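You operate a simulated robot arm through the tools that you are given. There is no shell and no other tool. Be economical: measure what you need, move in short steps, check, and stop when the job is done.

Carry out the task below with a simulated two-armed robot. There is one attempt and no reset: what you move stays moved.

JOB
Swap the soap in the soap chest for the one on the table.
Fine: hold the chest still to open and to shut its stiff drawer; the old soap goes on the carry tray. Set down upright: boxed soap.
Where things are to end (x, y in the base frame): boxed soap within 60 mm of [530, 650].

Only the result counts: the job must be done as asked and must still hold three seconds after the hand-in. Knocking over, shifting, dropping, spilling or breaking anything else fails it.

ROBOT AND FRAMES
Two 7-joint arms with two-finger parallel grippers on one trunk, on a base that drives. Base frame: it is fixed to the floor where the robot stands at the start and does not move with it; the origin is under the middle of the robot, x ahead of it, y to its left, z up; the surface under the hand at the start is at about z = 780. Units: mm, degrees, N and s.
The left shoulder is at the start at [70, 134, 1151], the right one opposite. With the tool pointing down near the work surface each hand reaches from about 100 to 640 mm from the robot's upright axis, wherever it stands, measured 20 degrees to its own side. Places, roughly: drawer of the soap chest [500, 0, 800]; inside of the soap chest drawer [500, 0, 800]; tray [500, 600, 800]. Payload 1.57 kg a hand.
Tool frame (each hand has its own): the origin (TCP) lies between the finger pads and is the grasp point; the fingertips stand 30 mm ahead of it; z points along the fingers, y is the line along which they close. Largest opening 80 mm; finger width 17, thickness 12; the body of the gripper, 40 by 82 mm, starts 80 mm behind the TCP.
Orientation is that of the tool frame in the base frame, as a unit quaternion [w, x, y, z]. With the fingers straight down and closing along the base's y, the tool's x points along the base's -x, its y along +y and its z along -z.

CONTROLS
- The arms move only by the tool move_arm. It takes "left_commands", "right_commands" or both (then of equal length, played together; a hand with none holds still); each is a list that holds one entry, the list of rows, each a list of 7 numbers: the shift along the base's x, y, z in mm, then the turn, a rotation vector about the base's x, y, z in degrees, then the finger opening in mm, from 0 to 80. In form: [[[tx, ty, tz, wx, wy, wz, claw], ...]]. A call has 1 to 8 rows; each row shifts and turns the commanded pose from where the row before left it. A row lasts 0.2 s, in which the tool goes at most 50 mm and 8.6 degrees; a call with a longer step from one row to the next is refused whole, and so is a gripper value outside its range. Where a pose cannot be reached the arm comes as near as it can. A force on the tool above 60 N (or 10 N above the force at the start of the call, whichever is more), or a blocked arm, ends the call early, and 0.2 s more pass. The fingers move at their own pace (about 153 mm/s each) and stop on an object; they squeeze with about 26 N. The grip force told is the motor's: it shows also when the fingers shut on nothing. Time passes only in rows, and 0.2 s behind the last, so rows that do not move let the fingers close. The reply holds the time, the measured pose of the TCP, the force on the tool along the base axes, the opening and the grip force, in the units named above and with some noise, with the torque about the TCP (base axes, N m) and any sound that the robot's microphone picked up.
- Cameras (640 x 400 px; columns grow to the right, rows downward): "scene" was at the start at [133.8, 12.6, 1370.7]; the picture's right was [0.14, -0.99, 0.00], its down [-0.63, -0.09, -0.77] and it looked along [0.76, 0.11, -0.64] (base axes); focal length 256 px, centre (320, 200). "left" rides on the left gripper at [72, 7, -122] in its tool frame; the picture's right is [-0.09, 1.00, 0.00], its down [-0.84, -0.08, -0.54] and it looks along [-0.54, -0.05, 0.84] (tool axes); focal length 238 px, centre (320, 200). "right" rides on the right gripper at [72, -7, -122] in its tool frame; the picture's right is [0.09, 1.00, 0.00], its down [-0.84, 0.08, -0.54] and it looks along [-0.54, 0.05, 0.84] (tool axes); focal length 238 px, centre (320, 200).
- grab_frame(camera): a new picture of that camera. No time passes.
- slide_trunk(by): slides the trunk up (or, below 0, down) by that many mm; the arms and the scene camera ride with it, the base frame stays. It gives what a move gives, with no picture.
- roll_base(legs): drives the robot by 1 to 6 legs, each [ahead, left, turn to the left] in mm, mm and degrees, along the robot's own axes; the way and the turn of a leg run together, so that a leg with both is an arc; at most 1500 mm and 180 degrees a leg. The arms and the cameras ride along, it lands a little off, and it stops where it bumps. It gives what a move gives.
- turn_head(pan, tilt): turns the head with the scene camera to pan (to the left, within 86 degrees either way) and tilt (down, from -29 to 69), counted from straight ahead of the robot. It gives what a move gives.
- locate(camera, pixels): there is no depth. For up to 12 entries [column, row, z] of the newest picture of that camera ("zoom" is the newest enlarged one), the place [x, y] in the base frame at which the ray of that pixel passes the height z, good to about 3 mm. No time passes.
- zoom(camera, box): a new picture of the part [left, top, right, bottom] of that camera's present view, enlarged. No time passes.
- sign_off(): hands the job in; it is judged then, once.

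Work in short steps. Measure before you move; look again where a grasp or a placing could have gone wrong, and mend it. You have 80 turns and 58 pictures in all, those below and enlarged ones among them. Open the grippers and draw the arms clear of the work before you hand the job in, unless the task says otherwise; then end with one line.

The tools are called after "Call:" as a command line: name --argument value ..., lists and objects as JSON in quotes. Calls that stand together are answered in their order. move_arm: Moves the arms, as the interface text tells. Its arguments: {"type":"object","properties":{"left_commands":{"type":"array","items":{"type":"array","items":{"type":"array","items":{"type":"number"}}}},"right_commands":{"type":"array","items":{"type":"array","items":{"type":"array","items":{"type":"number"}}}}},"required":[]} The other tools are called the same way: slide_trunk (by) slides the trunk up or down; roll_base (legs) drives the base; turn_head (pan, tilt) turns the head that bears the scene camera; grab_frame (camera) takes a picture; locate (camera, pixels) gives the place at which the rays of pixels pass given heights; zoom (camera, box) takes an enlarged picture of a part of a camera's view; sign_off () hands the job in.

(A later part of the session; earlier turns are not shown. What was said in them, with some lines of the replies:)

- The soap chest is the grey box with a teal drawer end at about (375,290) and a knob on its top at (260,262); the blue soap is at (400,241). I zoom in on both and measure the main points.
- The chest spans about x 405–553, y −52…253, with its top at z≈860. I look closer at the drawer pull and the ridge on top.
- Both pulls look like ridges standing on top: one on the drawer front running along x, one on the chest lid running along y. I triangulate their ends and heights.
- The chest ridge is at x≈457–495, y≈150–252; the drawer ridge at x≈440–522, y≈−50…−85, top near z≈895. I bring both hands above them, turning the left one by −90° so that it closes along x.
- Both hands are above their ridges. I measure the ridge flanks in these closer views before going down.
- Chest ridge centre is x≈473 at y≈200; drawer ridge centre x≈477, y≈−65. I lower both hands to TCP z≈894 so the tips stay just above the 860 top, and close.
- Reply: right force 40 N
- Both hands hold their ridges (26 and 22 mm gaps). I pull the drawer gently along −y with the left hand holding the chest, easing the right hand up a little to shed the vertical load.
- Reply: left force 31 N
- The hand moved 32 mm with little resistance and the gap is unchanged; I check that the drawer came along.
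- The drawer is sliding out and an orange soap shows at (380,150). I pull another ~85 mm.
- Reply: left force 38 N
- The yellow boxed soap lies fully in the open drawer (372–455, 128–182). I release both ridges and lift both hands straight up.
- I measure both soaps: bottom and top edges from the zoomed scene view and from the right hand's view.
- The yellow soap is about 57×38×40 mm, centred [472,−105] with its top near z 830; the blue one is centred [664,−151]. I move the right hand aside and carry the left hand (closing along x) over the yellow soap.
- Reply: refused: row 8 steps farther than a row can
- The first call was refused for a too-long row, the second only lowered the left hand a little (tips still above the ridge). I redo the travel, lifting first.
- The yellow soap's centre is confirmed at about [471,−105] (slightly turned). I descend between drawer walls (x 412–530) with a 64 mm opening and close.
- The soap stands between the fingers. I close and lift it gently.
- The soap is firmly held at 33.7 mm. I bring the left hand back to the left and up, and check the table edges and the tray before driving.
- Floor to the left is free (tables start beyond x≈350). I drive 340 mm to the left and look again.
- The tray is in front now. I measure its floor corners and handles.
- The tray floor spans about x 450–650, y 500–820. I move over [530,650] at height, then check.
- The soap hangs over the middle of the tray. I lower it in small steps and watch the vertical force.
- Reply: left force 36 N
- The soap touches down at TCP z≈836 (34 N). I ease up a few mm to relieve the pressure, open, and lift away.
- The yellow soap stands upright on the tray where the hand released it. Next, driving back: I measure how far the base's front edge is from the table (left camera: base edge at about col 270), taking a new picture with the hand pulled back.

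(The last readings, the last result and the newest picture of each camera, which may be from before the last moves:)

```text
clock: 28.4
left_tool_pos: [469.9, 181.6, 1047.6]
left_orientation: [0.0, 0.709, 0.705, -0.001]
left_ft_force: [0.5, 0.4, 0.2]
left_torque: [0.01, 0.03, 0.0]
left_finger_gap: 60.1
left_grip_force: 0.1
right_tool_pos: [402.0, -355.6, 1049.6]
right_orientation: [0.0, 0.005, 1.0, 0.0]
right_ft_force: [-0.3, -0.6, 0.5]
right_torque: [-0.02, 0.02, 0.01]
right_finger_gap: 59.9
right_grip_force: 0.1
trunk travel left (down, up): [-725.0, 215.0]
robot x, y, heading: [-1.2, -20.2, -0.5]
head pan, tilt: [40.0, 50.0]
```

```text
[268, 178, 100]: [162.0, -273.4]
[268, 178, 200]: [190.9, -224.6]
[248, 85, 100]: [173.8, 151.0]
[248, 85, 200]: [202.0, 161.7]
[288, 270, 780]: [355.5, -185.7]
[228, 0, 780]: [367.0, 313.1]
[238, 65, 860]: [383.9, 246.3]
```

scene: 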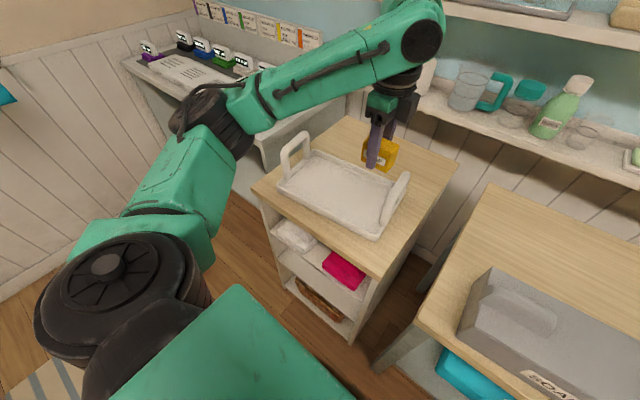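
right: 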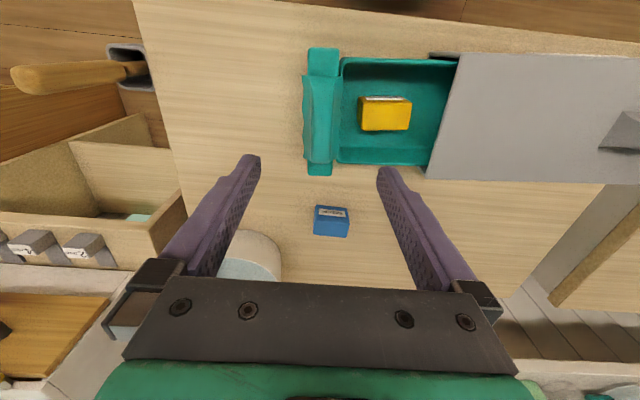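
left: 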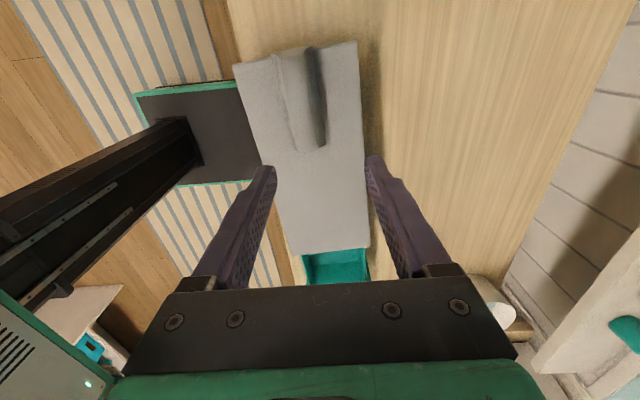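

The base front is at x≈180–200 and the table edge at x≈360, so driving 80 mm ahead is safe and brings the blue soap into the right hand's reach. I then turn the right hand by +90° so it closes along x.

Call:
roll_base --legs '[[80, 20, 0]]'

Call:
move_arm --right_commands '[[[5, 10, 0, 0, 0, 8.2, 80], [5, 10, 0, 0, 0, 8.2, 80], [5, 10, 0, 0, 0, 8.2, 80], [5, 10, 0, 0, 0, 8.2, 80], [5, 10, 0, 0, 0, 8.2, 80], [5, 10, 0, 0, 0, 8.2, 80], [5, 10, 0, 0, 0, 8.2, 80], [5, 10, 0, 0, 0, 8.2, 80]]]'

Call:
turn_head --pan -10 --tilt 42

```text
clock: 29.5
left_tool_pos: [550.8, 197.7, 1047.7]
left_orientation: [-0.001, 0.711, 0.703, 0.001]
left_ft_force: [-0.1, 0.2, 0.1]
left_torque: [0.02, -0.01, 0.0]
left_finger_gap: 60.1
left_grip_force: 0.0
right_tool_pos: [482.5, -335.7, 1049.0]
right_orientation: [0.001, 0.005, 1.0, 0.001]
right_ft_force: [0.3, -0.6, -0.1]
right_torque: [-0.01, 0.0, 0.03]
right_finger_gap: 60.1
right_grip_force: 0.1
trunk travel left (down, up): [-725.0, 215.0]
robot x, y, heading: [79.6, -3.9, -0.6]
head pan, tilt: [40.0, 50.0]
```

```text
clock: 31.3
left_tool_pos: [554.7, 199.5, 1046.4]
left_orientation: [-0.001, 0.71, 0.704, -0.001]
left_ft_force: [0.3, 0.2, -0.5]
left_torque: [-0.02, 0.01, -0.02]
left_finger_gap: 60.3
left_grip_force: 0.1
right_tool_pos: [459.6, -187.8, 1038.5]
right_orientation: [-0.004, -0.331, 0.944, 0.012]
right_ft_force: [0.3, 0.3, 0.3]
right_torque: [0.0, 0.01, -0.01]
right_finger_gap: 80.3
right_grip_force: 0.1
right hand out of reach, approached as far as the arm can: row 2, 3, 4, 5, 6, 7, 8
trunk travel left (down, up): [-725.0, 215.0]
robot x, y, heading: [80.0, -2.1, -0.9]
head pan, tilt: [40.0, 50.0]
```

```text
clock: 32.5
left_tool_pos: [552.2, 197.6, 1048.5]
left_orientation: [-0.001, 0.71, 0.704, 0.001]
left_ft_force: [0.8, -0.5, 0.1]
left_torque: [-0.03, 0.01, 0.03]
left_finger_gap: 60.1
left_grip_force: 0.0
right_tool_pos: [457.6, -190.3, 1038.0]
right_orientation: [-0.003, -0.33, 0.944, 0.014]
right_ft_force: [0.6, -0.4, 0.0]
right_torque: [-0.01, 0.01, -0.04]
right_finger_gap: 80.0
right_grip_force: 0.0
trunk travel left (down, up): [-725.0, 215.0]
robot x, y, heading: [80.0, -2.9, -0.3]
head pan, tilt: [-10.0, 42.0]
```

The right wrist hit a limit in that turn, so I turn it back; the soap (57 mm along y) also fits between fingers closing along y.

Call:
move_arm --right_commands '[[[0, 0, 0, 0, 0, -8.2, 80], [0, 0, 0, 0, 0, -8.2, 80], [0, 0, 0, 0, 0, -8.2, 80], [0, 0, 0, 0, 0, -8.2, 80], [0, 0, 0, 0, 0, -8.2, 80], [0, 0, 0, 0, 0, -8.2, 80], [0, 0, 0, 0, 0, -8.2, 80], [0, 0, 0, 0, 0, -8.2, 80]]]'

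Call:
grab_frame --camera "scene"

Call:
grab_frame --camera "right"

```text
clock: 34.3
left_tool_pos: [552.7, 197.5, 1049.2]
left_orientation: [-0.001, 0.711, 0.703, 0.0]
left_ft_force: [-0.3, 0.8, -0.2]
left_torque: [0.02, -0.01, -0.01]
left_finger_gap: 60.2
left_grip_force: 0.1
right_tool_pos: [457.3, -190.3, 1036.9]
right_orientation: [0.004, 0.211, 0.977, 0.014]
right_ft_force: [-1.0, 0.4, -0.2]
right_torque: [-0.01, 0.01, 0.04]
right_finger_gap: 80.0
right_grip_force: 0.2
trunk travel left (down, up): [-725.0, 215.0]
robot x, y, heading: [78.1, -3.1, -0.9]
head pan, tilt: [-10.0, 42.0]
```

```text
27 pictures are left
```

scene: 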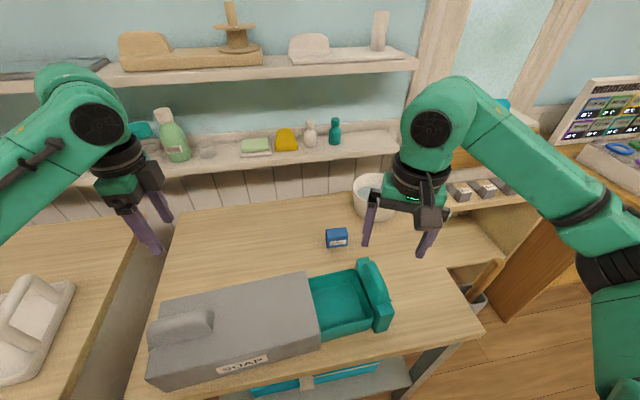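

```text
26 pictures are left
```

right: 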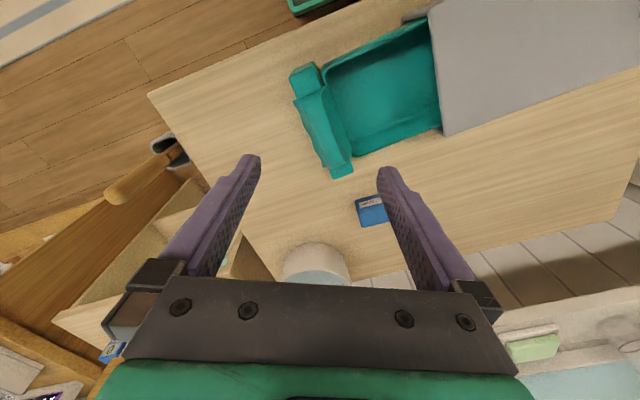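

The wrist turns freely the other way (now at −24°). I continue to −90° so the fingers close along x.

Call:
move_arm --right_commands '[[[0, 0, 0, 0, 0, -8.2, 70], [0, 0, 0, 0, 0, -8.2, 70], [0, 0, 0, 0, 0, -8.2, 70], [0, 0, 0, 0, 0, -8.2, 70], [0, 0, 0, 0, 0, -8.2, 70], [0, 0, 0, 0, 0, -8.2, 70], [0, 0, 0, 0, 0, -8.2, 70], [0, 0, 0, 0, 0, -8.2, 70]]]'

```text
clock: 36.1
left_tool_pos: [553.5, 197.8, 1047.5]
left_orientation: [0.0, 0.711, 0.703, 0.001]
left_ft_force: [0.1, -0.2, 0.7]
left_torque: [0.0, -0.01, 0.03]
left_finger_gap: 60.1
left_grip_force: 0.0
right_tool_pos: [456.2, -189.6, 1037.9]
right_orientation: [0.011, 0.707, 0.707, 0.008]
right_ft_force: [-0.2, 0.1, 1.0]
right_torque: [0.01, 0.0, 0.0]
right_finger_gap: 69.8
right_grip_force: 0.2
trunk travel left (down, up): [-725.0, 215.0]
robot x, y, heading: [80.0, 1.0, -0.7]
head pan, tilt: [-10.0, 42.0]
```

Fingers now close along x with a 1.5° tilt that I correct while moving above the blue soap at about [664,−151].

Call:
move_arm --right_commands '[[[30, 6, 0, 0, 1.5, 0, 70], [35, 7, 0, 0, 0, 0, 70], [35, 7, -5, 0, 0, 0, 70], [35, 7, -10, 0, 0, 0, 70], [35, 6, -20, 0, 0, 0, 70], [36, 5, -20, 0, 0, 0, 70], [0, 0, -30, 0, 0, 0, 70], [0, 0, -30, 0, 0, 0, 70]]]'

Call:
grab_frame --camera "right"

Call:
zoom --camera "scene" --box '[270, 180, 430, 280]'

```text
clock: 37.9
left_tool_pos: [553.3, 197.5, 1048.8]
left_orientation: [-0.001, 0.711, 0.704, 0.0]
left_ft_force: [-0.7, -0.6, -0.6]
left_torque: [-0.01, 0.0, 0.0]
left_finger_gap: 59.7
left_grip_force: 0.1
right_tool_pos: [664.9, -152.2, 920.5]
right_orientation: [0.002, 0.705, 0.709, -0.001]
right_ft_force: [0.2, 0.5, -1.0]
right_torque: [-0.02, -0.02, -0.03]
right_finger_gap: 70.2
right_grip_force: 0.1
trunk travel left (down, up): [-725.0, 215.0]
robot x, y, heading: [82.6, 0.4, -0.7]
head pan, tilt: [-10.0, 42.0]
```

```text
25 pictures are left
```

right: 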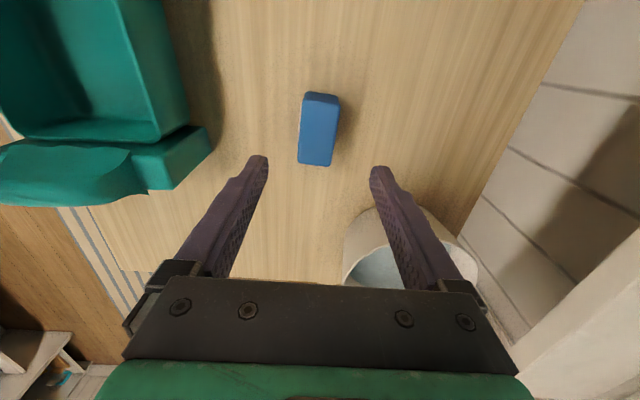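

```text
4.00 times, centred on (350, 230) of scene
```

zoom: 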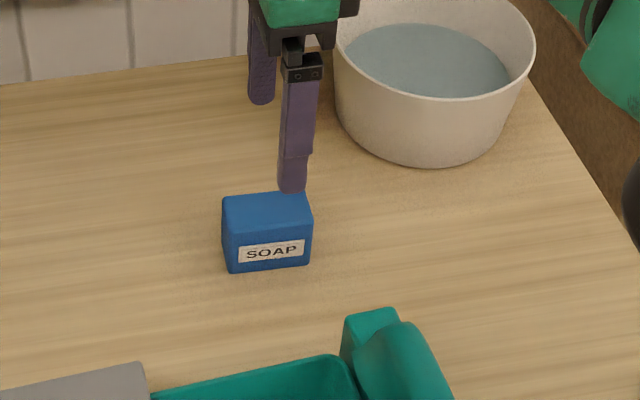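

Call:
locate --camera "right" --pixels '[[305, 93, 820], [339, 97, 820], [298, 163, 820], [332, 167, 820], [345, 275, 850], [375, 210, 850], [350, 240, 780]]'

Call:
locate --camera "zoom" --pixels '[[228, 271, 780], [310, 265, 780], [223, 198, 820], [307, 193, 820], [340, 120, 780], [385, 155, 780], [440, 165, 780], [335, 50, 850], [400, 92, 850]]'

```text
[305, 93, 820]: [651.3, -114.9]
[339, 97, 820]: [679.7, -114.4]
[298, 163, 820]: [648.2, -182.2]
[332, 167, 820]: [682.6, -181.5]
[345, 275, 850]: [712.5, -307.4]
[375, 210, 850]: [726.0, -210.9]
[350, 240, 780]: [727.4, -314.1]
```

```text
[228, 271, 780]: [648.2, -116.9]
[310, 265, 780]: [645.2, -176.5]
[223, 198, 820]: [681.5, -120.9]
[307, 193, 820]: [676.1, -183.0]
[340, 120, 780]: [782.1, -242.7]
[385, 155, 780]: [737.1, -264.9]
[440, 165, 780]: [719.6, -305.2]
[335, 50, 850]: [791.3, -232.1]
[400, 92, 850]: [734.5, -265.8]
```

The blue soap is centred at [665,−149] under the hand, the bowl is clear. I go down to z≈820, close and lift.

Call:
move_arm --right_commands '[[[0, 3, -30, 0, 0, 0, 70], [0, 0, -35, 0, 0, 0, 70], [0, 0, -22, 0, 0, 0, 70], [0, 0, -12, 0, 0, 0, 70], [0, 0, 0, 0, 0, 0, 0], [0, 0, 0, 0, 0, 0, 0], [0, 0, 0, 0, 0, 0, 0], [0, 0, 0, 0, 0, 0, 0]]]'

Call:
move_arm --right_commands '[[[0, 0, 20, 0, 0, 0, 0], [0, 0, 40, 0, 0, 0, 0], [0, 0, 45, 0, 0, 0, 0], [0, 0, 45, 0, 0, 0, 0]]]'

Call:
zoom --camera "scene" --box '[230, 160, 470, 360]'

```text
clock: 39.7
left_tool_pos: [552.9, 197.6, 1049.0]
left_orientation: [0.0, 0.711, 0.703, 0.001]
left_ft_force: [0.0, -0.3, 0.0]
left_torque: [-0.01, -0.01, -0.01]
left_finger_gap: 60.0
left_grip_force: 0.2
right_tool_pos: [663.3, -151.0, 823.2]
right_orientation: [0.002, 0.706, 0.709, 0.0]
right_ft_force: [-0.2, -0.2, -0.5]
right_torque: [0.04, 0.03, -0.01]
right_finger_gap: 33.5
right_grip_force: 26.0
trunk travel left (down, up): [-725.0, 215.0]
robot x, y, heading: [81.7, 1.1, -0.6]
head pan, tilt: [-10.0, 42.0]
```

```text
clock: 40.7
left_tool_pos: [552.0, 198.9, 1049.0]
left_orientation: [-0.001, 0.711, 0.703, 0.001]
left_ft_force: [-0.3, 0.1, -0.5]
left_torque: [-0.03, 0.0, -0.03]
left_finger_gap: 60.0
left_grip_force: 0.1
right_tool_pos: [658.8, -148.2, 976.6]
right_orientation: [0.001, 0.706, 0.709, -0.001]
right_ft_force: [0.3, 0.0, -0.9]
right_torque: [-0.01, -0.01, 0.02]
right_finger_gap: 33.5
right_grip_force: 26.1
trunk travel left (down, up): [-725.0, 215.0]
robot x, y, heading: [79.5, -3.6, -0.6]
head pan, tilt: [-10.0, 42.0]
```

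```text
2.00 times, centred on (350, 260) of scene
```

zoom: 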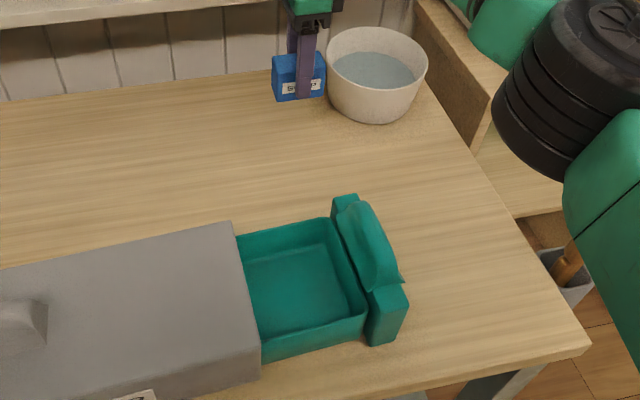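

The blue soap is held. I bring it above the drawer centre at about [471,−107].

Call:
move_arm --right_commands '[[[-30, 7, 0, 0, 0, 0, 0], [-35, 7, 0, 0, 0, 0, 0], [-35, 7, 0, 0, 0, 0, 0], [-35, 7, 0, 0, 0, 0, 0], [-35, 7, 0, 0, 0, 0, 0], [-18, 6, -30, 0, 0, 0, 0], [0, 0, -35, 0, 0, 0, 0], [0, 0, 0, 0, 0, 0, 0]]]'

Call:
grab_frame --camera "right"

Call:
zoom --camera "scene" --box '[230, 200, 430, 360]'

```text
clock: 42.5
left_tool_pos: [552.4, 198.0, 1048.4]
left_orientation: [0.0, 0.711, 0.703, 0.0]
left_ft_force: [0.1, -0.1, 0.1]
left_torque: [-0.02, -0.03, -0.02]
left_finger_gap: 60.0
left_grip_force: 0.0
right_tool_pos: [473.6, -108.2, 906.2]
right_orientation: [0.001, 0.706, 0.708, 0.0]
right_ft_force: [0.2, -1.3, -0.5]
right_torque: [0.0, 0.02, 0.0]
right_finger_gap: 33.4
right_grip_force: 25.4
trunk travel left (down, up): [-725.0, 215.0]
robot x, y, heading: [80.6, -3.0, -0.5]
head pan, tilt: [-10.0, 42.0]
```

```text
22 pictures are left
```

right: 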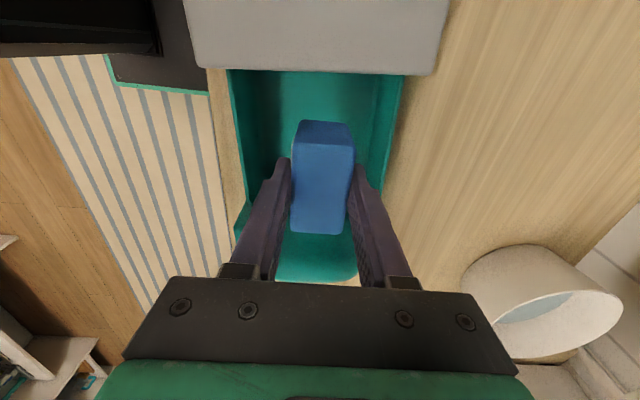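

```text
2.50 times, centred on (330, 280) of scene
```

zoom: 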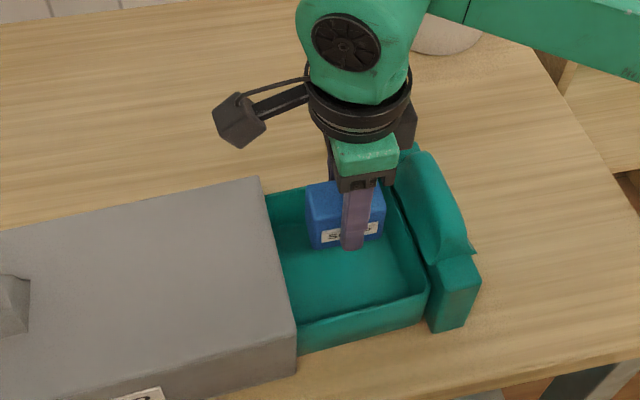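

The soap is inside the drawer outline. I lower it in shrinking steps; contact is expected near TCP z≈830.

Call:
move_arm --right_commands '[[[0, 0, -30, 0, 0, 0, 0], [0, 0, -25, 0, 0, 0, 0], [0, 0, -12, 0, 0, 0, 0], [0, 0, -4, 0, 0, 0, 0], [0, 0, -3, 0, 0, 0, 0], [0, 0, 0, 0, 0, 0, 0]]]'

```text
clock: 43.9
left_tool_pos: [551.8, 198.3, 1049.4]
left_orientation: [-0.001, 0.711, 0.703, 0.001]
left_ft_force: [0.1, 0.9, 0.1]
left_torque: [0.01, 0.0, 0.01]
left_finger_gap: 59.8
left_grip_force: 0.0
right_tool_pos: [475.5, -108.7, 834.3]
right_orientation: [0.002, 0.706, 0.708, 0.001]
right_ft_force: [-0.6, -0.3, 7.9]
right_torque: [0.11, 0.11, 0.01]
right_finger_gap: 33.7
right_grip_force: 25.7
trunk travel left (down, up): [-725.0, 215.0]
robot x, y, heading: [79.1, -3.2, -0.8]
head pan, tilt: [-10.0, 42.0]
```

Contact with 8 N at z≈834: the soap stands on the drawer floor. I open modestly and lift straight out, then look.

Call:
move_arm --right_commands '[[[0, 0, 0, 0, 0, 0, 58], [0, 0, 0, 0, 0, 0, 58], [0, 0, 25, 0, 0, 0, 58], [0, 0, 45, 0, 0, 0, 58], [0, 0, 45, 0, 0, 0, 58], [0, 0, 45, 0, 0, 0, 58], [-5, -30, 20, 0, 0, 0, 80], [-5, -30, 0, 0, 0, 0, 80]]]'

Call:
zoom --camera "scene" --box '[130, 200, 430, 390]'

```text
clock: 45.7
left_tool_pos: [551.9, 197.1, 1049.5]
left_orientation: [0.0, 0.711, 0.704, 0.001]
left_ft_force: [0.2, 0.3, 0.8]
left_torque: [0.0, 0.02, 0.04]
left_finger_gap: 60.2
left_grip_force: 0.2
right_tool_pos: [463.2, -167.6, 1013.9]
right_orientation: [0.0, 0.705, 0.709, 0.0]
right_ft_force: [-0.3, 0.9, 1.0]
right_torque: [0.04, -0.03, 0.03]
right_finger_gap: 80.1
right_grip_force: 0.2
trunk travel left (down, up): [-725.0, 215.0]
robot x, y, heading: [77.7, -5.4, -0.6]
head pan, tilt: [-10.0, 42.0]
```

```text
2.11 times, centred on (280, 295) of scene
```

zoom: 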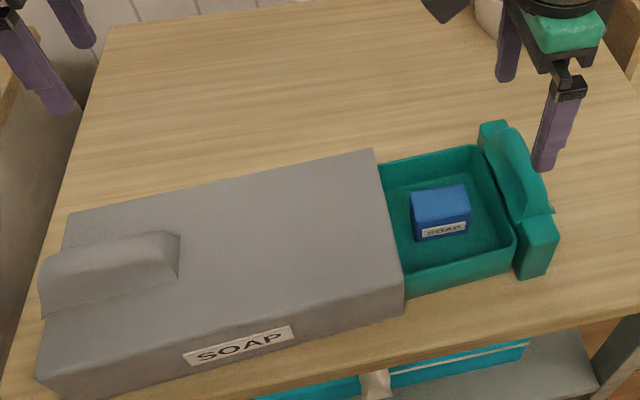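

The blue soap sits upright in the drawer. I turn the right hand back by +90° for the drawer ridge and bring the left hand over the chest ridge.

Call:
move_arm --left_commands '[[[-20, 0, 0, 0, 0, 0.6, 80], [-20, 0, 0, 0, 0, 0, 80], [-20, 1, -10, 0, 0, 0, 80], [-20, 1, -20, 0, 0, 0, 80], [0, 0, -20, 0, 0, 0, 80], [0, 0, -20, 0, 0, 0, 80], [0, 0, -15, 0, 0, 0, 80], [0, 0, -5, 0, 0, 0, 80]]]' --right_commands '[[[2, -2, 0, 0, 0, 8.2, 80], [2, -2, 0, 0, 0, 8.2, 80], [2, -2, 0, 0, 0, 8.2, 80], [2, -2, 0, 0, 0, 8.2, 80], [2, -2, 0, 0, 0, 8.2, 80], [1, -2, 0, 0, 0, 8.2, 80], [1, -2, 0, 0, 0, 8.2, 80], [0, -2, 0, 0, 0, 8.2, 80]]]'

Call:
move_arm --right_commands '[[[0, -1, -15, 0, 0, 8.2, 80], [0, -1, -15, 0, 0, 8.2, 80], [0, 0, -10, 0, 0, 8.2, 80], [0, 0, 0, 0, 0, 0, 80]]]'

Call:
grab_frame --camera "right"

Call:
grab_frame --camera "left"

```text
clock: 47.5
left_tool_pos: [473.5, 200.0, 958.5]
left_orientation: [-0.002, 0.706, 0.708, 0.0]
left_ft_force: [0.0, 0.5, 0.1]
left_torque: [0.01, 0.03, 0.0]
left_finger_gap: 79.9
left_grip_force: 0.1
right_tool_pos: [477.1, -185.5, 1015.5]
right_orientation: [0.002, 0.209, 0.978, 0.0]
right_ft_force: [0.4, -0.4, -0.3]
right_torque: [0.01, 0.0, 0.0]
right_finger_gap: 80.1
right_grip_force: 0.1
trunk travel left (down, up): [-725.0, 215.0]
robot x, y, heading: [82.7, -3.7, -0.4]
head pan, tilt: [-10.0, 42.0]
```

```text
clock: 48.5
left_tool_pos: [474.0, 200.7, 959.1]
left_orientation: [-0.001, 0.707, 0.707, 0.001]
left_ft_force: [-0.1, -0.1, 0.4]
left_torque: [0.0, 0.01, 0.0]
left_finger_gap: 80.1
left_grip_force: 0.1
right_tool_pos: [477.7, -187.3, 974.5]
right_orientation: [0.003, -0.004, 1.0, 0.001]
right_ft_force: [-0.4, 0.6, 0.1]
right_torque: [-0.01, -0.01, -0.02]
right_finger_gap: 80.1
right_grip_force: 0.0
trunk travel left (down, up): [-725.0, 215.0]
robot x, y, heading: [82.0, -4.3, -0.8]
head pan, tilt: [-10.0, 42.0]
```

```text
19 pictures are left
```

right: 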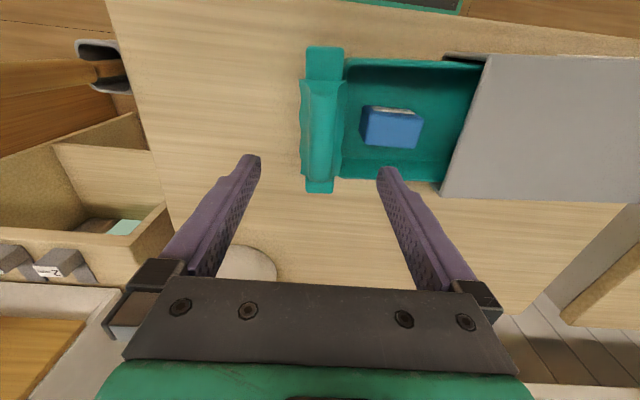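

```text
18 pictures are left
```

left: 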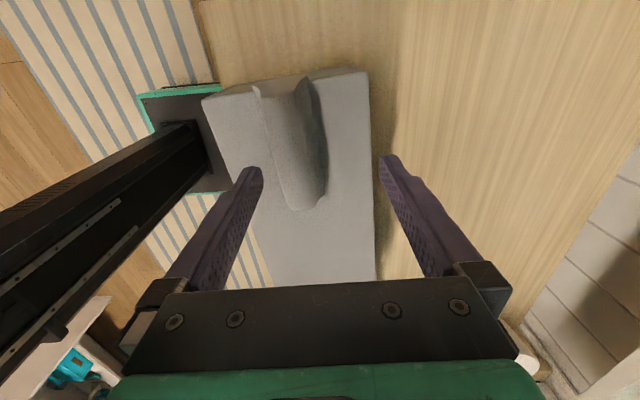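

The chest ridge appears a bit further left in the picture (262–325) than before, so I measure it and the drawer ridge again.

Call:
locate --camera "left" --pixels '[[284, 200, 860], [326, 195, 860], [272, 150, 895], [312, 150, 895], [258, 88, 895], [300, 82, 895], [202, 98, 860], [370, 72, 860], [375, 275, 860]]'

Call:
locate --camera "right" --pixels '[[301, 130, 895], [342, 130, 895], [303, 83, 895], [343, 83, 895], [302, 178, 895], [335, 178, 895], [487, 57, 860], [440, 197, 860], [322, 192, 860]]'

```text
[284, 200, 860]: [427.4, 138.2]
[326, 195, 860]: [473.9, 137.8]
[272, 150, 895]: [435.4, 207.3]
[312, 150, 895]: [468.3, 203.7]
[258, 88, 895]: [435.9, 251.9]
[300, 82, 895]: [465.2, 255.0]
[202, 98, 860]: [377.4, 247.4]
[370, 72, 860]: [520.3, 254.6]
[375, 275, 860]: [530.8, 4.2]
```

```text
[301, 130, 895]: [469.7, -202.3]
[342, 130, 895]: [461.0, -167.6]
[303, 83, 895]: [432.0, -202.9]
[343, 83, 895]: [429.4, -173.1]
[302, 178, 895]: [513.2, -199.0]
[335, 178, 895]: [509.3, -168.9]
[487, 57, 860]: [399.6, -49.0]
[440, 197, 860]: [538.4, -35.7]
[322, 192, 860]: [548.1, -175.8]
```

The chest has yawed by about 2.4°: its ridge is now centred near x≈452 (was ≈471) while the drawer end has barely moved (≈471 vs 475). I grip both ridges where they are, aligned with that yaw and slightly higher than before, then look.

Call:
move_arm --left_commands '[[[-11, 0, 0, 0, 0, 2.4, 80], [-11, 0, -15, 0, 0, 0, 80], [0, 0, -22, 0, 0, 0, 80], [0, 0, -18, 0, 0, 0, 80], [0, 0, 0, 0, 0, 0, 80]]]' --right_commands '[[[-3, 1, -20, 0, 0, 2, 80], [-2, 1, -20, 0, 0, 0, 80], [0, 0, -20, 0, 0, 0, 80], [0, 0, -12, 0, 0, 0, 80], [0, 0, 0, 0, 0, 0, 80]]]'

Call:
grab_frame --camera "left"

Call:
grab_frame --camera "right"

```text
clock: 49.7
left_tool_pos: [448.5, 201.5, 901.1]
left_orientation: [0.0, 0.692, 0.721, 0.001]
left_ft_force: [0.2, 0.6, -0.5]
left_torque: [-0.01, -0.01, -0.03]
left_finger_gap: 79.8
left_grip_force: 0.0
right_tool_pos: [472.0, -183.6, 904.1]
right_orientation: [0.001, -0.021, 1.0, 0.001]
right_ft_force: [-1.0, -0.2, -0.6]
right_torque: [0.03, -0.03, 0.0]
right_finger_gap: 79.9
right_grip_force: 0.1
trunk travel left (down, up): [-725.0, 215.0]
robot x, y, heading: [80.9, -3.8, -0.6]
head pan, tilt: [-10.0, 42.0]
```

```text
17 pictures are left
```

left: 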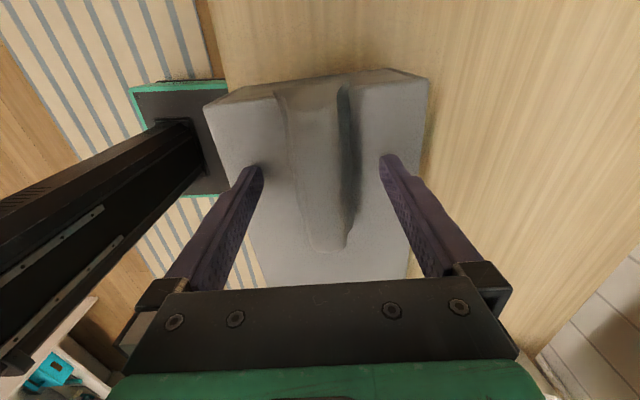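

```text
16 pictures are left
```

right: 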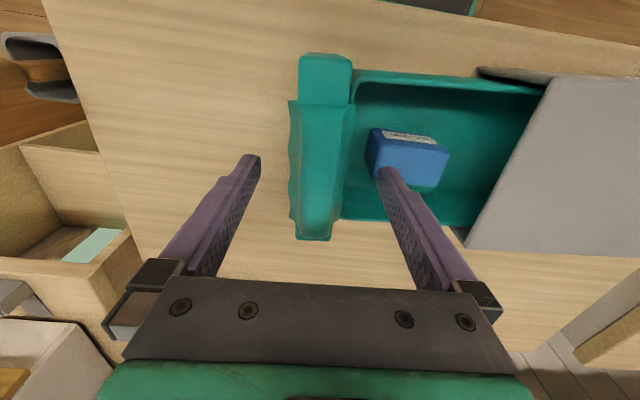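

Both ridges are centred between the fingers. I close both grips.

Call:
move_arm --left_commands '[[[0, 0, 0, 0, 0, 0, 40], [0, 0, 0, 0, 0, 0, 0], [0, 0, 0, 0, 0, 0, 0], [0, 0, 0, 0, 0, 0, 0]]]' --right_commands '[[[0, 0, 0, 0, 0, 0, 40], [0, 0, 0, 0, 0, 0, 0], [0, 0, 0, 0, 0, 0, 0], [0, 0, 0, 0, 0, 0, 0]]]'

Call:
zoom --camera "scene" --box '[130, 200, 430, 390]'

```text
clock: 50.7
left_tool_pos: [450.3, 199.6, 902.0]
left_orientation: [0.0, 0.692, 0.722, 0.001]
left_ft_force: [2.4, 4.4, 0.8]
left_torque: [0.19, -0.02, 0.51]
left_finger_gap: 26.0
left_grip_force: 26.5
right_tool_pos: [470.6, -184.7, 902.8]
right_orientation: [0.002, -0.021, 1.0, 0.0]
right_ft_force: [-2.6, -5.6, 1.0]
right_torque: [-0.05, -0.21, 0.48]
right_finger_gap: 22.0
right_grip_force: 25.5
trunk travel left (down, up): [-725.0, 215.0]
robot x, y, heading: [81.6, -0.8, -0.4]
head pan, tilt: [-10.0, 42.0]
```

```text
2.11 times, centred on (280, 295) of scene
```

zoom: 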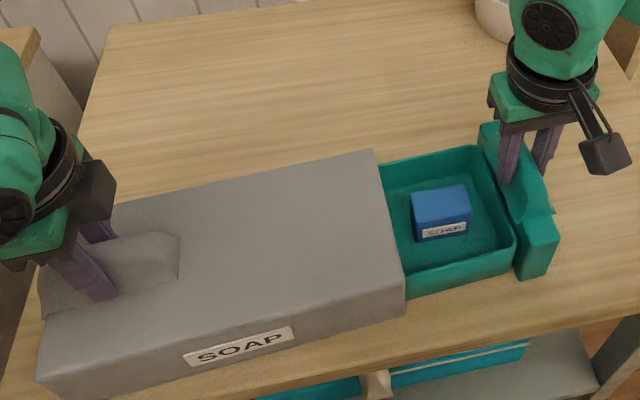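

Both grip with small forces. I swing the chest back to its original alignment: left +20 mm, right +4 mm, both −2.4° yaw, slowly.

Call:
move_arm --left_commands '[[[4, 0, 0, 0, 0, -0.5, 0], [4, 0, 0, 0, 0, -0.5, 0], [4, 0, 0, 0, 0, -0.5, 0], [4, 0, 0, 0, 0, -0.5, 0], [4, 0, 0, 0, 0, -0.4, 0], [0, 0, 0, 0, 0, 0, 0]]]' --right_commands '[[[1, 0, 0, 0, 0, -0.5, 0], [1, 0, 0, 0, 0, -0.5, 0], [1, 0, 0, 0, 0, -0.5, 0], [1, 0, 0, 0, 0, -0.5, 0], [0, 0, 0, 0, 0, -0.4, 0], [0, 0, 0, 0, 0, 0, 0]]]'

Call:
zoom --camera "scene" --box '[130, 200, 430, 390]'

Call:
locate --camera "zoom" --pixels '[[404, 284, 860], [404, 315, 780], [374, 150, 860], [40, 398, 780]]'

```text
clock: 52.1
left_tool_pos: [469.6, 201.0, 904.0]
left_orientation: [0.001, 0.707, 0.707, 0.0]
left_ft_force: [1.8, 3.4, -0.3]
left_torque: [0.61, 0.12, 0.45]
left_finger_gap: 25.7
left_grip_force: 26.3
right_tool_pos: [476.0, -183.5, 903.0]
right_orientation: [0.002, 0.0, 1.0, 0.001]
right_ft_force: [-2.6, -1.9, 1.6]
right_torque: [0.08, 0.06, 0.47]
right_finger_gap: 21.8
right_grip_force: 25.8
trunk travel left (down, up): [-725.0, 215.0]
robot x, y, heading: [80.4, -1.2, -0.9]
head pan, tilt: [-10.0, 42.0]
```

```text
2.11 times, centred on (280, 295) of scene
```

zoom: 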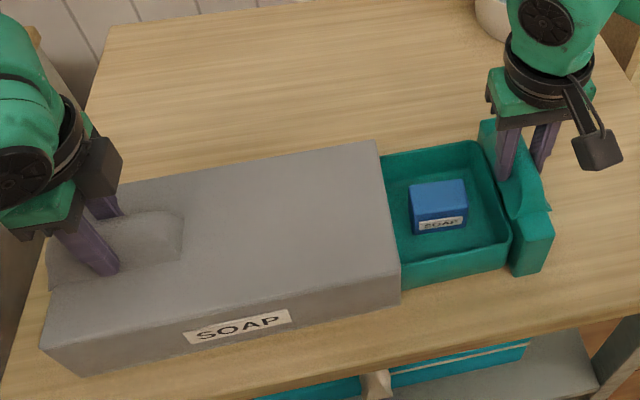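

```text
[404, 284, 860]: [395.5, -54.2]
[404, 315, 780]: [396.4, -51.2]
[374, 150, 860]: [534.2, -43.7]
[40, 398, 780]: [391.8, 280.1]
```

Call:
locate --camera "zoom" --pixels '[[400, 270, 860], [400, 303, 780], [378, 141, 860], [85, 377, 780], [42, 346, 860], [120, 186, 860]]'

```text
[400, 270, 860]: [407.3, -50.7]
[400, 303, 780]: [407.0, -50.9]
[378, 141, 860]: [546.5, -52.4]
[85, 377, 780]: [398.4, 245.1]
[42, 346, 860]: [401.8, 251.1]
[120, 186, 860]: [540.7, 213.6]
```

The chest corners are back within ~4 mm of the start ((407,−51), (401,250) vs (411,−53), (403,252)). Now I push the drawer shut along +y while the left hand holds.

Call:
move_arm --left_commands '[[[0, 0, 0, 0, 0, 0, 0], [0, 0, 0, 0, 0, 0, 0], [0, 0, 0, 0, 0, 0, 0], [0, 0, 0, 0, 0, 0, 0], [0, 0, 0, 0, 0, 0, 0], [0, 0, 0, 0, 0, 0, 0], [0, 0, 0, 0, 0, 0, 0], [0, 0, 0, 0, 0, 0, 0]]]' --right_commands '[[[0, 10, 0, 0, 0, 0, 0], [0, 13, 0, 0, 0, 0, 0], [0, 14, 0, 0, 0, 0, 0], [0, 14, 0, 0, 0, 0, 0], [0, 14, 0, 0, 0, 0, 0], [0, 14, 0, 0, 0, 0, 0], [0, 13, 0, 0, 0, 0, 0], [0, 8, 0, 0, 0, 0, 0]]]'

Call:
zoom --camera "scene" --box '[130, 200, 430, 390]'

```text
clock: 53.9
left_tool_pos: [470.2, 200.8, 903.4]
left_orientation: [-0.001, 0.707, 0.707, 0.0]
left_ft_force: [5.0, 4.2, -0.1]
left_torque: [0.13, -0.14, 0.66]
left_finger_gap: 26.2
left_grip_force: 25.8
right_tool_pos: [475.9, -83.9, 902.0]
right_orientation: [0.001, 0.001, 1.0, 0.001]
right_ft_force: [-5.3, -4.1, 2.0]
right_torque: [0.08, 0.14, 0.56]
right_finger_gap: 22.0
right_grip_force: 26.5
trunk travel left (down, up): [-725.0, 215.0]
robot x, y, heading: [83.7, -2.7, -0.4]
head pan, tilt: [-10.0, 42.0]
```

```text
2.11 times, centred on (280, 295) of scene
```

zoom: 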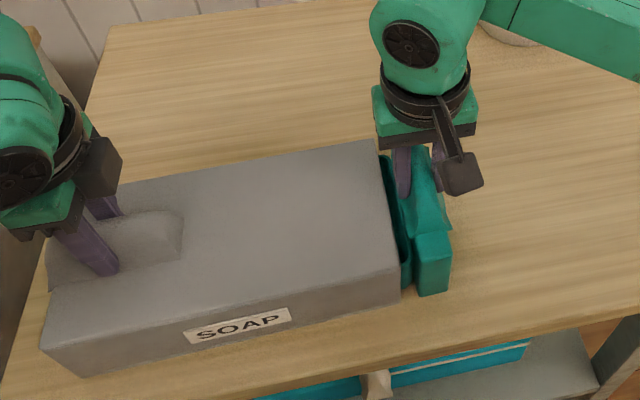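

About 17 mm are left. I push the last stretch in short steps, with a few mm of overtravel to seat the stiff drawer.

Call:
move_arm --left_commands '[[[0, 0, 0, 0, 0, 0, 0], [0, 0, 0, 0, 0, 0, 0], [0, 0, 0, 0, 0, 0, 0], [0, 0, 0, 0, 0, 0, 0], [0, 0, 0, 0, 0, 0, 0], [0, 0, 0, 0, 0, 0, 0]]]' --right_commands '[[[0, 5, 0, 0, 0, 0, 0], [0, 5, 0, 0, 0, 0, 0], [0, 4, 0, 0, 0, 0, 0], [0, 3, 0, 0, 0, 0, 0], [0, 2, 0, 0, 0, 0, 0], [0, 1, 0, 0, 0, 0, 0]]]'

Call:
grab_frame --camera "right"

```text
clock: 55.3
left_tool_pos: [470.1, 201.2, 904.6]
left_orientation: [-0.001, 0.707, 0.708, 0.002]
left_ft_force: [3.6, 21.0, -0.4]
left_torque: [0.12, -0.19, 0.52]
left_finger_gap: 26.6
left_grip_force: 26.3
right_tool_pos: [476.1, -64.9, 902.2]
right_orientation: [0.002, 0.001, 1.0, -0.002]
right_ft_force: [-2.2, -21.9, 4.9]
right_torque: [-0.12, -0.22, 0.35]
right_finger_gap: 22.1
right_grip_force: 25.8
trunk travel left (down, up): [-725.0, 215.0]
robot x, y, heading: [81.4, -5.7, -0.7]
head pan, tilt: [-10.0, 42.0]
```

```text
12 pictures are left
```

right: 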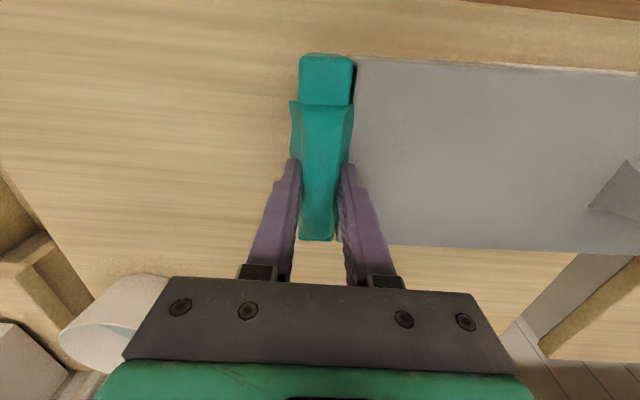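

The drawer looks flush and both hands read ~21 N against each other. I push 4 mm more in command to be sure it is at its stop, then back off the same.

Call:
move_arm --left_commands '[[[0, 0, 0, 0, 0, 0, 0], [0, 0, 0, 0, 0, 0, 0], [0, 0, 0, 0, 0, 0, 0]]]' --right_commands '[[[0, 2, 0, 0, 0, 0, 0], [0, 2, 0, 0, 0, 0, 0], [0, 0, 0, 0, 0, 0, 0]]]'

```text
clock: 56.1
left_tool_pos: [470.1, 199.7, 904.3]
left_orientation: [0.0, 0.707, 0.708, 0.0]
left_ft_force: [2.4, 20.2, 0.5]
left_torque: [0.11, -0.02, 0.48]
left_finger_gap: 26.4
left_grip_force: 26.4
right_tool_pos: [474.8, -60.3, 902.3]
right_orientation: [0.0, 0.001, 1.0, 0.0]
right_ft_force: [-3.9, -23.2, 6.0]
right_torque: [-0.1, -0.03, 0.42]
right_finger_gap: 22.0
right_grip_force: 26.2
trunk travel left (down, up): [-725.0, 215.0]
robot x, y, heading: [80.2, -5.2, -0.6]
head pan, tilt: [-10.0, 42.0]
```

The hand moved on at constant force, so either the grip slips or the drawer still travels; I look.

Call:
zoom --camera "right" --box '[260, 30, 420, 260]'

Call:
zoom --camera "scene" --box '[270, 240, 370, 340]'

```text
1.74 times, centred on (340, 145) of right
```

zoom: 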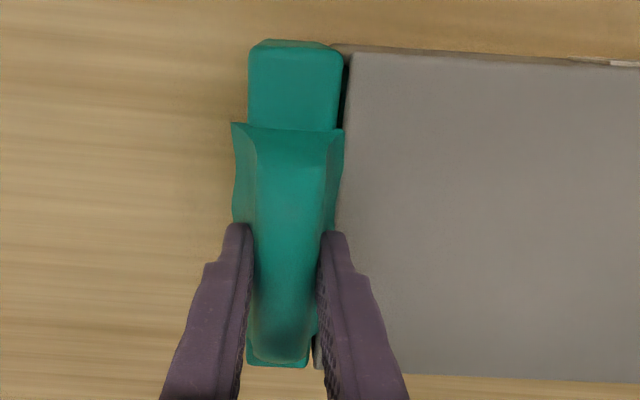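

```text
4.00 times, centred on (320, 290) of scene
```

zoom: 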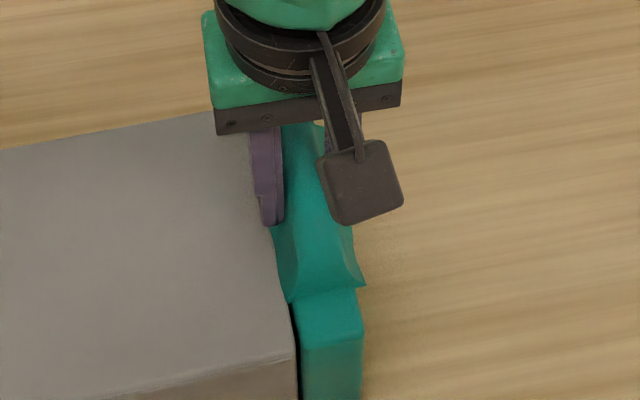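

Call:
locate --camera "zoom" --pixels '[[295, 350, 860], [300, 350, 860], [362, 325, 860], [333, 292, 860]]'

Call:
zoom --camera "scene" --box '[130, 200, 430, 390]'

```text
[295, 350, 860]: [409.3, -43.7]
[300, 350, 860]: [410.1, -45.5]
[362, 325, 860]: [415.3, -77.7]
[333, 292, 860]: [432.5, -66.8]
```

```text
2.11 times, centred on (280, 295) of scene
```

zoom: 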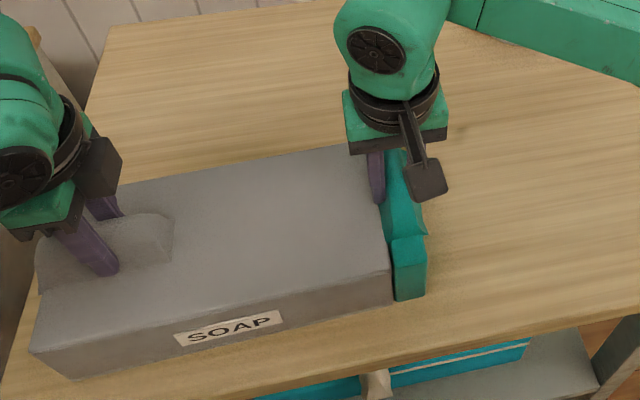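

The drawer is shut and the whole chest slid about 8 mm in +y through the left grip. With both hands still pressing against each other, I shift both by −8 mm to put it back, then read the forces.

Call:
move_arm --left_commands '[[[0, -2, 0, 0, 0, 0, 0], [0, -2, 0, 0, 0, 0, 0], [0, -2, 0, 0, 0, 0, 0], [0, -2, 0, 0, 0, 0, 0], [0, 0, 0, 0, 0, 0, 0]]]' --right_commands '[[[0, -2, 0, 0, 0, 0, 0], [0, -2, 0, 0, 0, 0, 0], [0, -2, 0, 0, 0, 0, 0], [0, -2, 0, 0, 0, 0, 0], [0, -1, 0, 0, 0, 0, 0]]]'

Call:
zoom --camera "scene" --box '[270, 240, 370, 340]'

```text
clock: 57.3
left_tool_pos: [471.3, 191.5, 904.1]
left_orientation: [0.001, 0.707, 0.707, 0.0]
left_ft_force: [5.2, 9.1, 11.0]
left_torque: [0.53, 0.15, 0.46]
left_finger_gap: 26.3
left_grip_force: 26.0
right_tool_pos: [475.0, -66.7, 903.0]
right_orientation: [0.001, 0.0, 1.0, 0.002]
right_ft_force: [-4.5, -2.8, -0.2]
right_torque: [-0.17, 0.67, 0.43]
right_finger_gap: 22.3
right_grip_force: 26.5
trunk travel left (down, up): [-725.0, 215.0]
robot x, y, heading: [79.2, 0.7, -0.5]
head pan, tilt: [-10.0, 42.0]
```

```text
4.00 times, centred on (320, 290) of scene
```

zoom: 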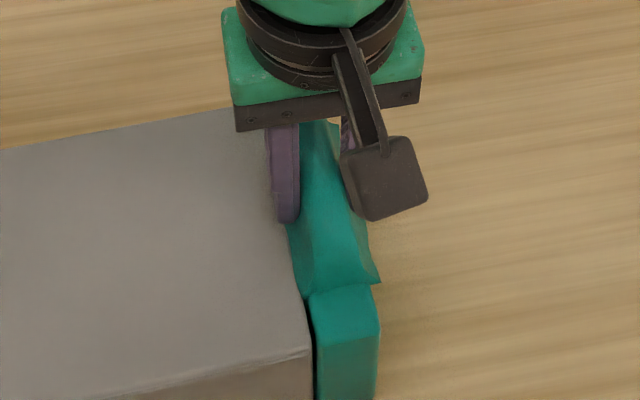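

The chest is back at its place and the drawer stays flush with small forces. I open the right hand first and lift it while the left still holds, then release the left.

Call:
move_arm --left_commands '[[[0, 0, 0, 0, 0, 0, 0], [0, 0, 0, 0, 0, 0, 0], [0, 0, 0, 0, 0, 0, 0], [0, 0, 0, 0, 0, 0, 0], [0, 0, 0, 0, 0, 0, 0]]]' --right_commands '[[[0, 0, 0, 0, 0, 0, 60], [0, 0, 0, 0, 0, 0, 60], [0, 0, 20, 0, 0, 0, 60], [0, 0, 40, 0, 0, 0, 60], [0, 0, 40, 0, 0, 0, 60]]]'

Call:
move_arm --left_commands '[[[0, 0, 0, 0, 0, 0, 34], [0, 0, 0, 0, 0, 0, 44], [0, 0, 0, 0, 0, 0, 54], [0, 0, 10, 0, 0, 0, 54], [0, 0, 20, 0, 0, 0, 54], [0, 0, 40, 0, 0, 0, 54], [0, 0, 40, 0, 0, 0, 54]]]'

Call:
zoom --camera "scene" --box '[130, 200, 430, 390]'

```text
clock: 58.5
left_tool_pos: [469.4, 190.4, 904.1]
left_orientation: [0.0, 0.707, 0.707, 0.0]
left_ft_force: [-0.5, -3.5, 6.8]
left_torque: [-0.76, -0.09, 0.4]
left_finger_gap: 26.1
left_grip_force: 26.2
right_tool_pos: [477.7, -70.4, 1000.8]
right_orientation: [0.002, 0.0, 1.0, 0.001]
right_ft_force: [-0.2, 0.2, 0.2]
right_torque: [-0.01, 0.01, 0.0]
right_finger_gap: 60.4
right_grip_force: 0.0
trunk travel left (down, up): [-725.0, 215.0]
robot x, y, heading: [79.2, -1.0, -0.6]
head pan, tilt: [-10.0, 42.0]
```

```text
clock: 60.1
left_tool_pos: [471.3, 192.7, 1012.0]
left_orientation: [-0.001, 0.707, 0.707, 0.001]
left_ft_force: [0.0, -0.5, 0.5]
left_torque: [-0.03, 0.01, 0.04]
left_finger_gap: 54.1
left_grip_force: 0.1
right_tool_pos: [478.1, -70.2, 999.9]
right_orientation: [0.001, 0.001, 1.0, 0.001]
right_ft_force: [0.4, 0.3, 0.0]
right_torque: [0.0, 0.0, -0.02]
right_finger_gap: 59.9
right_grip_force: 0.0
trunk travel left (down, up): [-725.0, 215.0]
robot x, y, heading: [80.8, -3.3, -0.4]
head pan, tilt: [-10.0, 42.0]
```

```text
2.11 times, centred on (280, 295) of scene
```

zoom: 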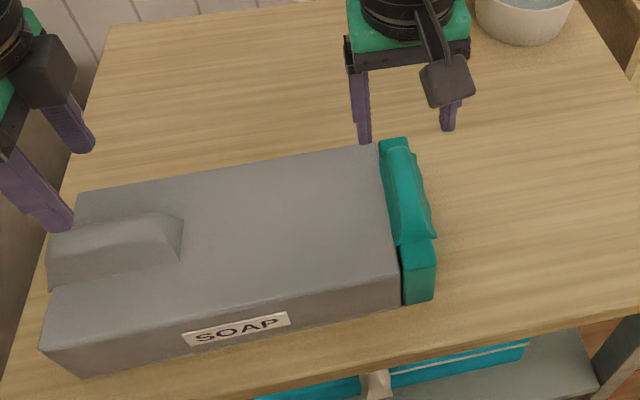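

Call:
locate --camera "zoom" --pixels '[[399, 272, 860], [400, 305, 780], [376, 145, 860], [85, 378, 780], [42, 348, 860], [78, 195, 860], [434, 300, 780]]'

Call:
zoom --camera "scene" --box '[280, 250, 360, 350]'

```text
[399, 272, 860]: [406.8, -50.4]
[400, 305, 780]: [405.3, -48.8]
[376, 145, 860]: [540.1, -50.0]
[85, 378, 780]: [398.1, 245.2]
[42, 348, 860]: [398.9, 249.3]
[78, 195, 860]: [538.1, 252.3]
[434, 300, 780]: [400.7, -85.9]
```

```text
4.00 times, centred on (320, 300) of scene
```

zoom: 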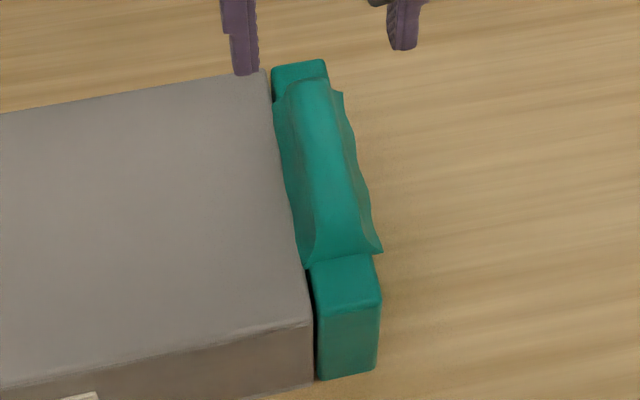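

The chest stands within ~5 mm of its start and the drawer is shut as at the beginning. I raise both hands clear and take a last look at the tray.

Call:
move_arm --left_commands '[[[0, 0, 30, 0, 0, 0, 54], [0, 5, 30, 0, 0, 0, 54], [-15, 5, 30, 0, 0, 0, 60], [-15, 0, 0, 0, 0, 0, 60]]]' --right_commands '[[[0, -15, 30, 0, 0, 0, 60], [0, -20, 30, 0, 0, 0, 60], [-15, -20, 30, 0, 0, 0, 60], [-15, -20, 0, 0, 0, 0, 60]]]'

Call:
turn_head --pan 35 --tilt 42

Call:
grab_frame --camera "scene"

```text
clock: 61.1
left_tool_pos: [437.3, 200.6, 1104.5]
left_orientation: [0.0, 0.707, 0.707, 0.001]
left_ft_force: [0.2, -0.4, 0.5]
left_torque: [-0.01, 0.01, 0.03]
left_finger_gap: 59.8
left_grip_force: 0.0
right_tool_pos: [446.0, -145.6, 1092.8]
right_orientation: [0.003, 0.002, 1.0, 0.001]
right_ft_force: [-1.1, 0.5, 0.2]
right_torque: [0.01, -0.07, -0.05]
right_finger_gap: 60.0
right_grip_force: 0.1
trunk travel left (down, up): [-725.0, 215.0]
robot x, y, heading: [82.9, -2.2, -0.8]
head pan, tilt: [-10.0, 42.0]
```

```text
clock: 62.2
left_tool_pos: [438.7, 202.0, 1103.8]
left_orientation: [0.0, 0.707, 0.707, 0.001]
left_ft_force: [-0.3, 0.0, 0.3]
left_torque: [0.0, 0.0, 0.0]
left_finger_gap: 60.1
left_grip_force: 0.0
right_tool_pos: [448.4, -144.2, 1093.0]
right_orientation: [0.002, 0.001, 1.0, 0.001]
right_ft_force: [-0.3, 0.1, -0.4]
right_torque: [0.0, 0.01, 0.01]
right_finger_gap: 59.6
right_grip_force: 0.0
trunk travel left (down, up): [-725.0, 215.0]
robot x, y, heading: [86.6, -0.8, -0.5]
head pan, tilt: [35.0, 42.0]
```

```text
5 pictures are left
```

scene: 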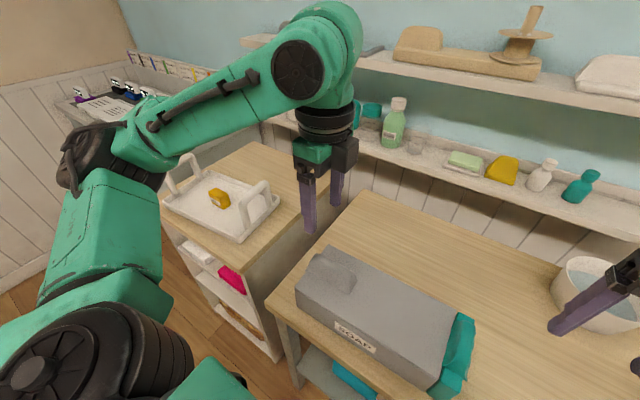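

The yellow soap stands on the tray at (219,198), the drawer is shut and both hands are clear and open, so I hand in.

Call:
sign_off

```text
The job is handed in.
```

The swap is done and handed in: the yellow soap from the chest stands upright on the carry tray at about [528, 649], and the blue soap from the table is in the drawer, which is shut again. The chest did not stay perfectly still: it turned about 2.4° around the time I opened the drawer and slid about 8 mm as I shut it. I put it back both times, and its corners now measure about 5–10 mm from where they started.
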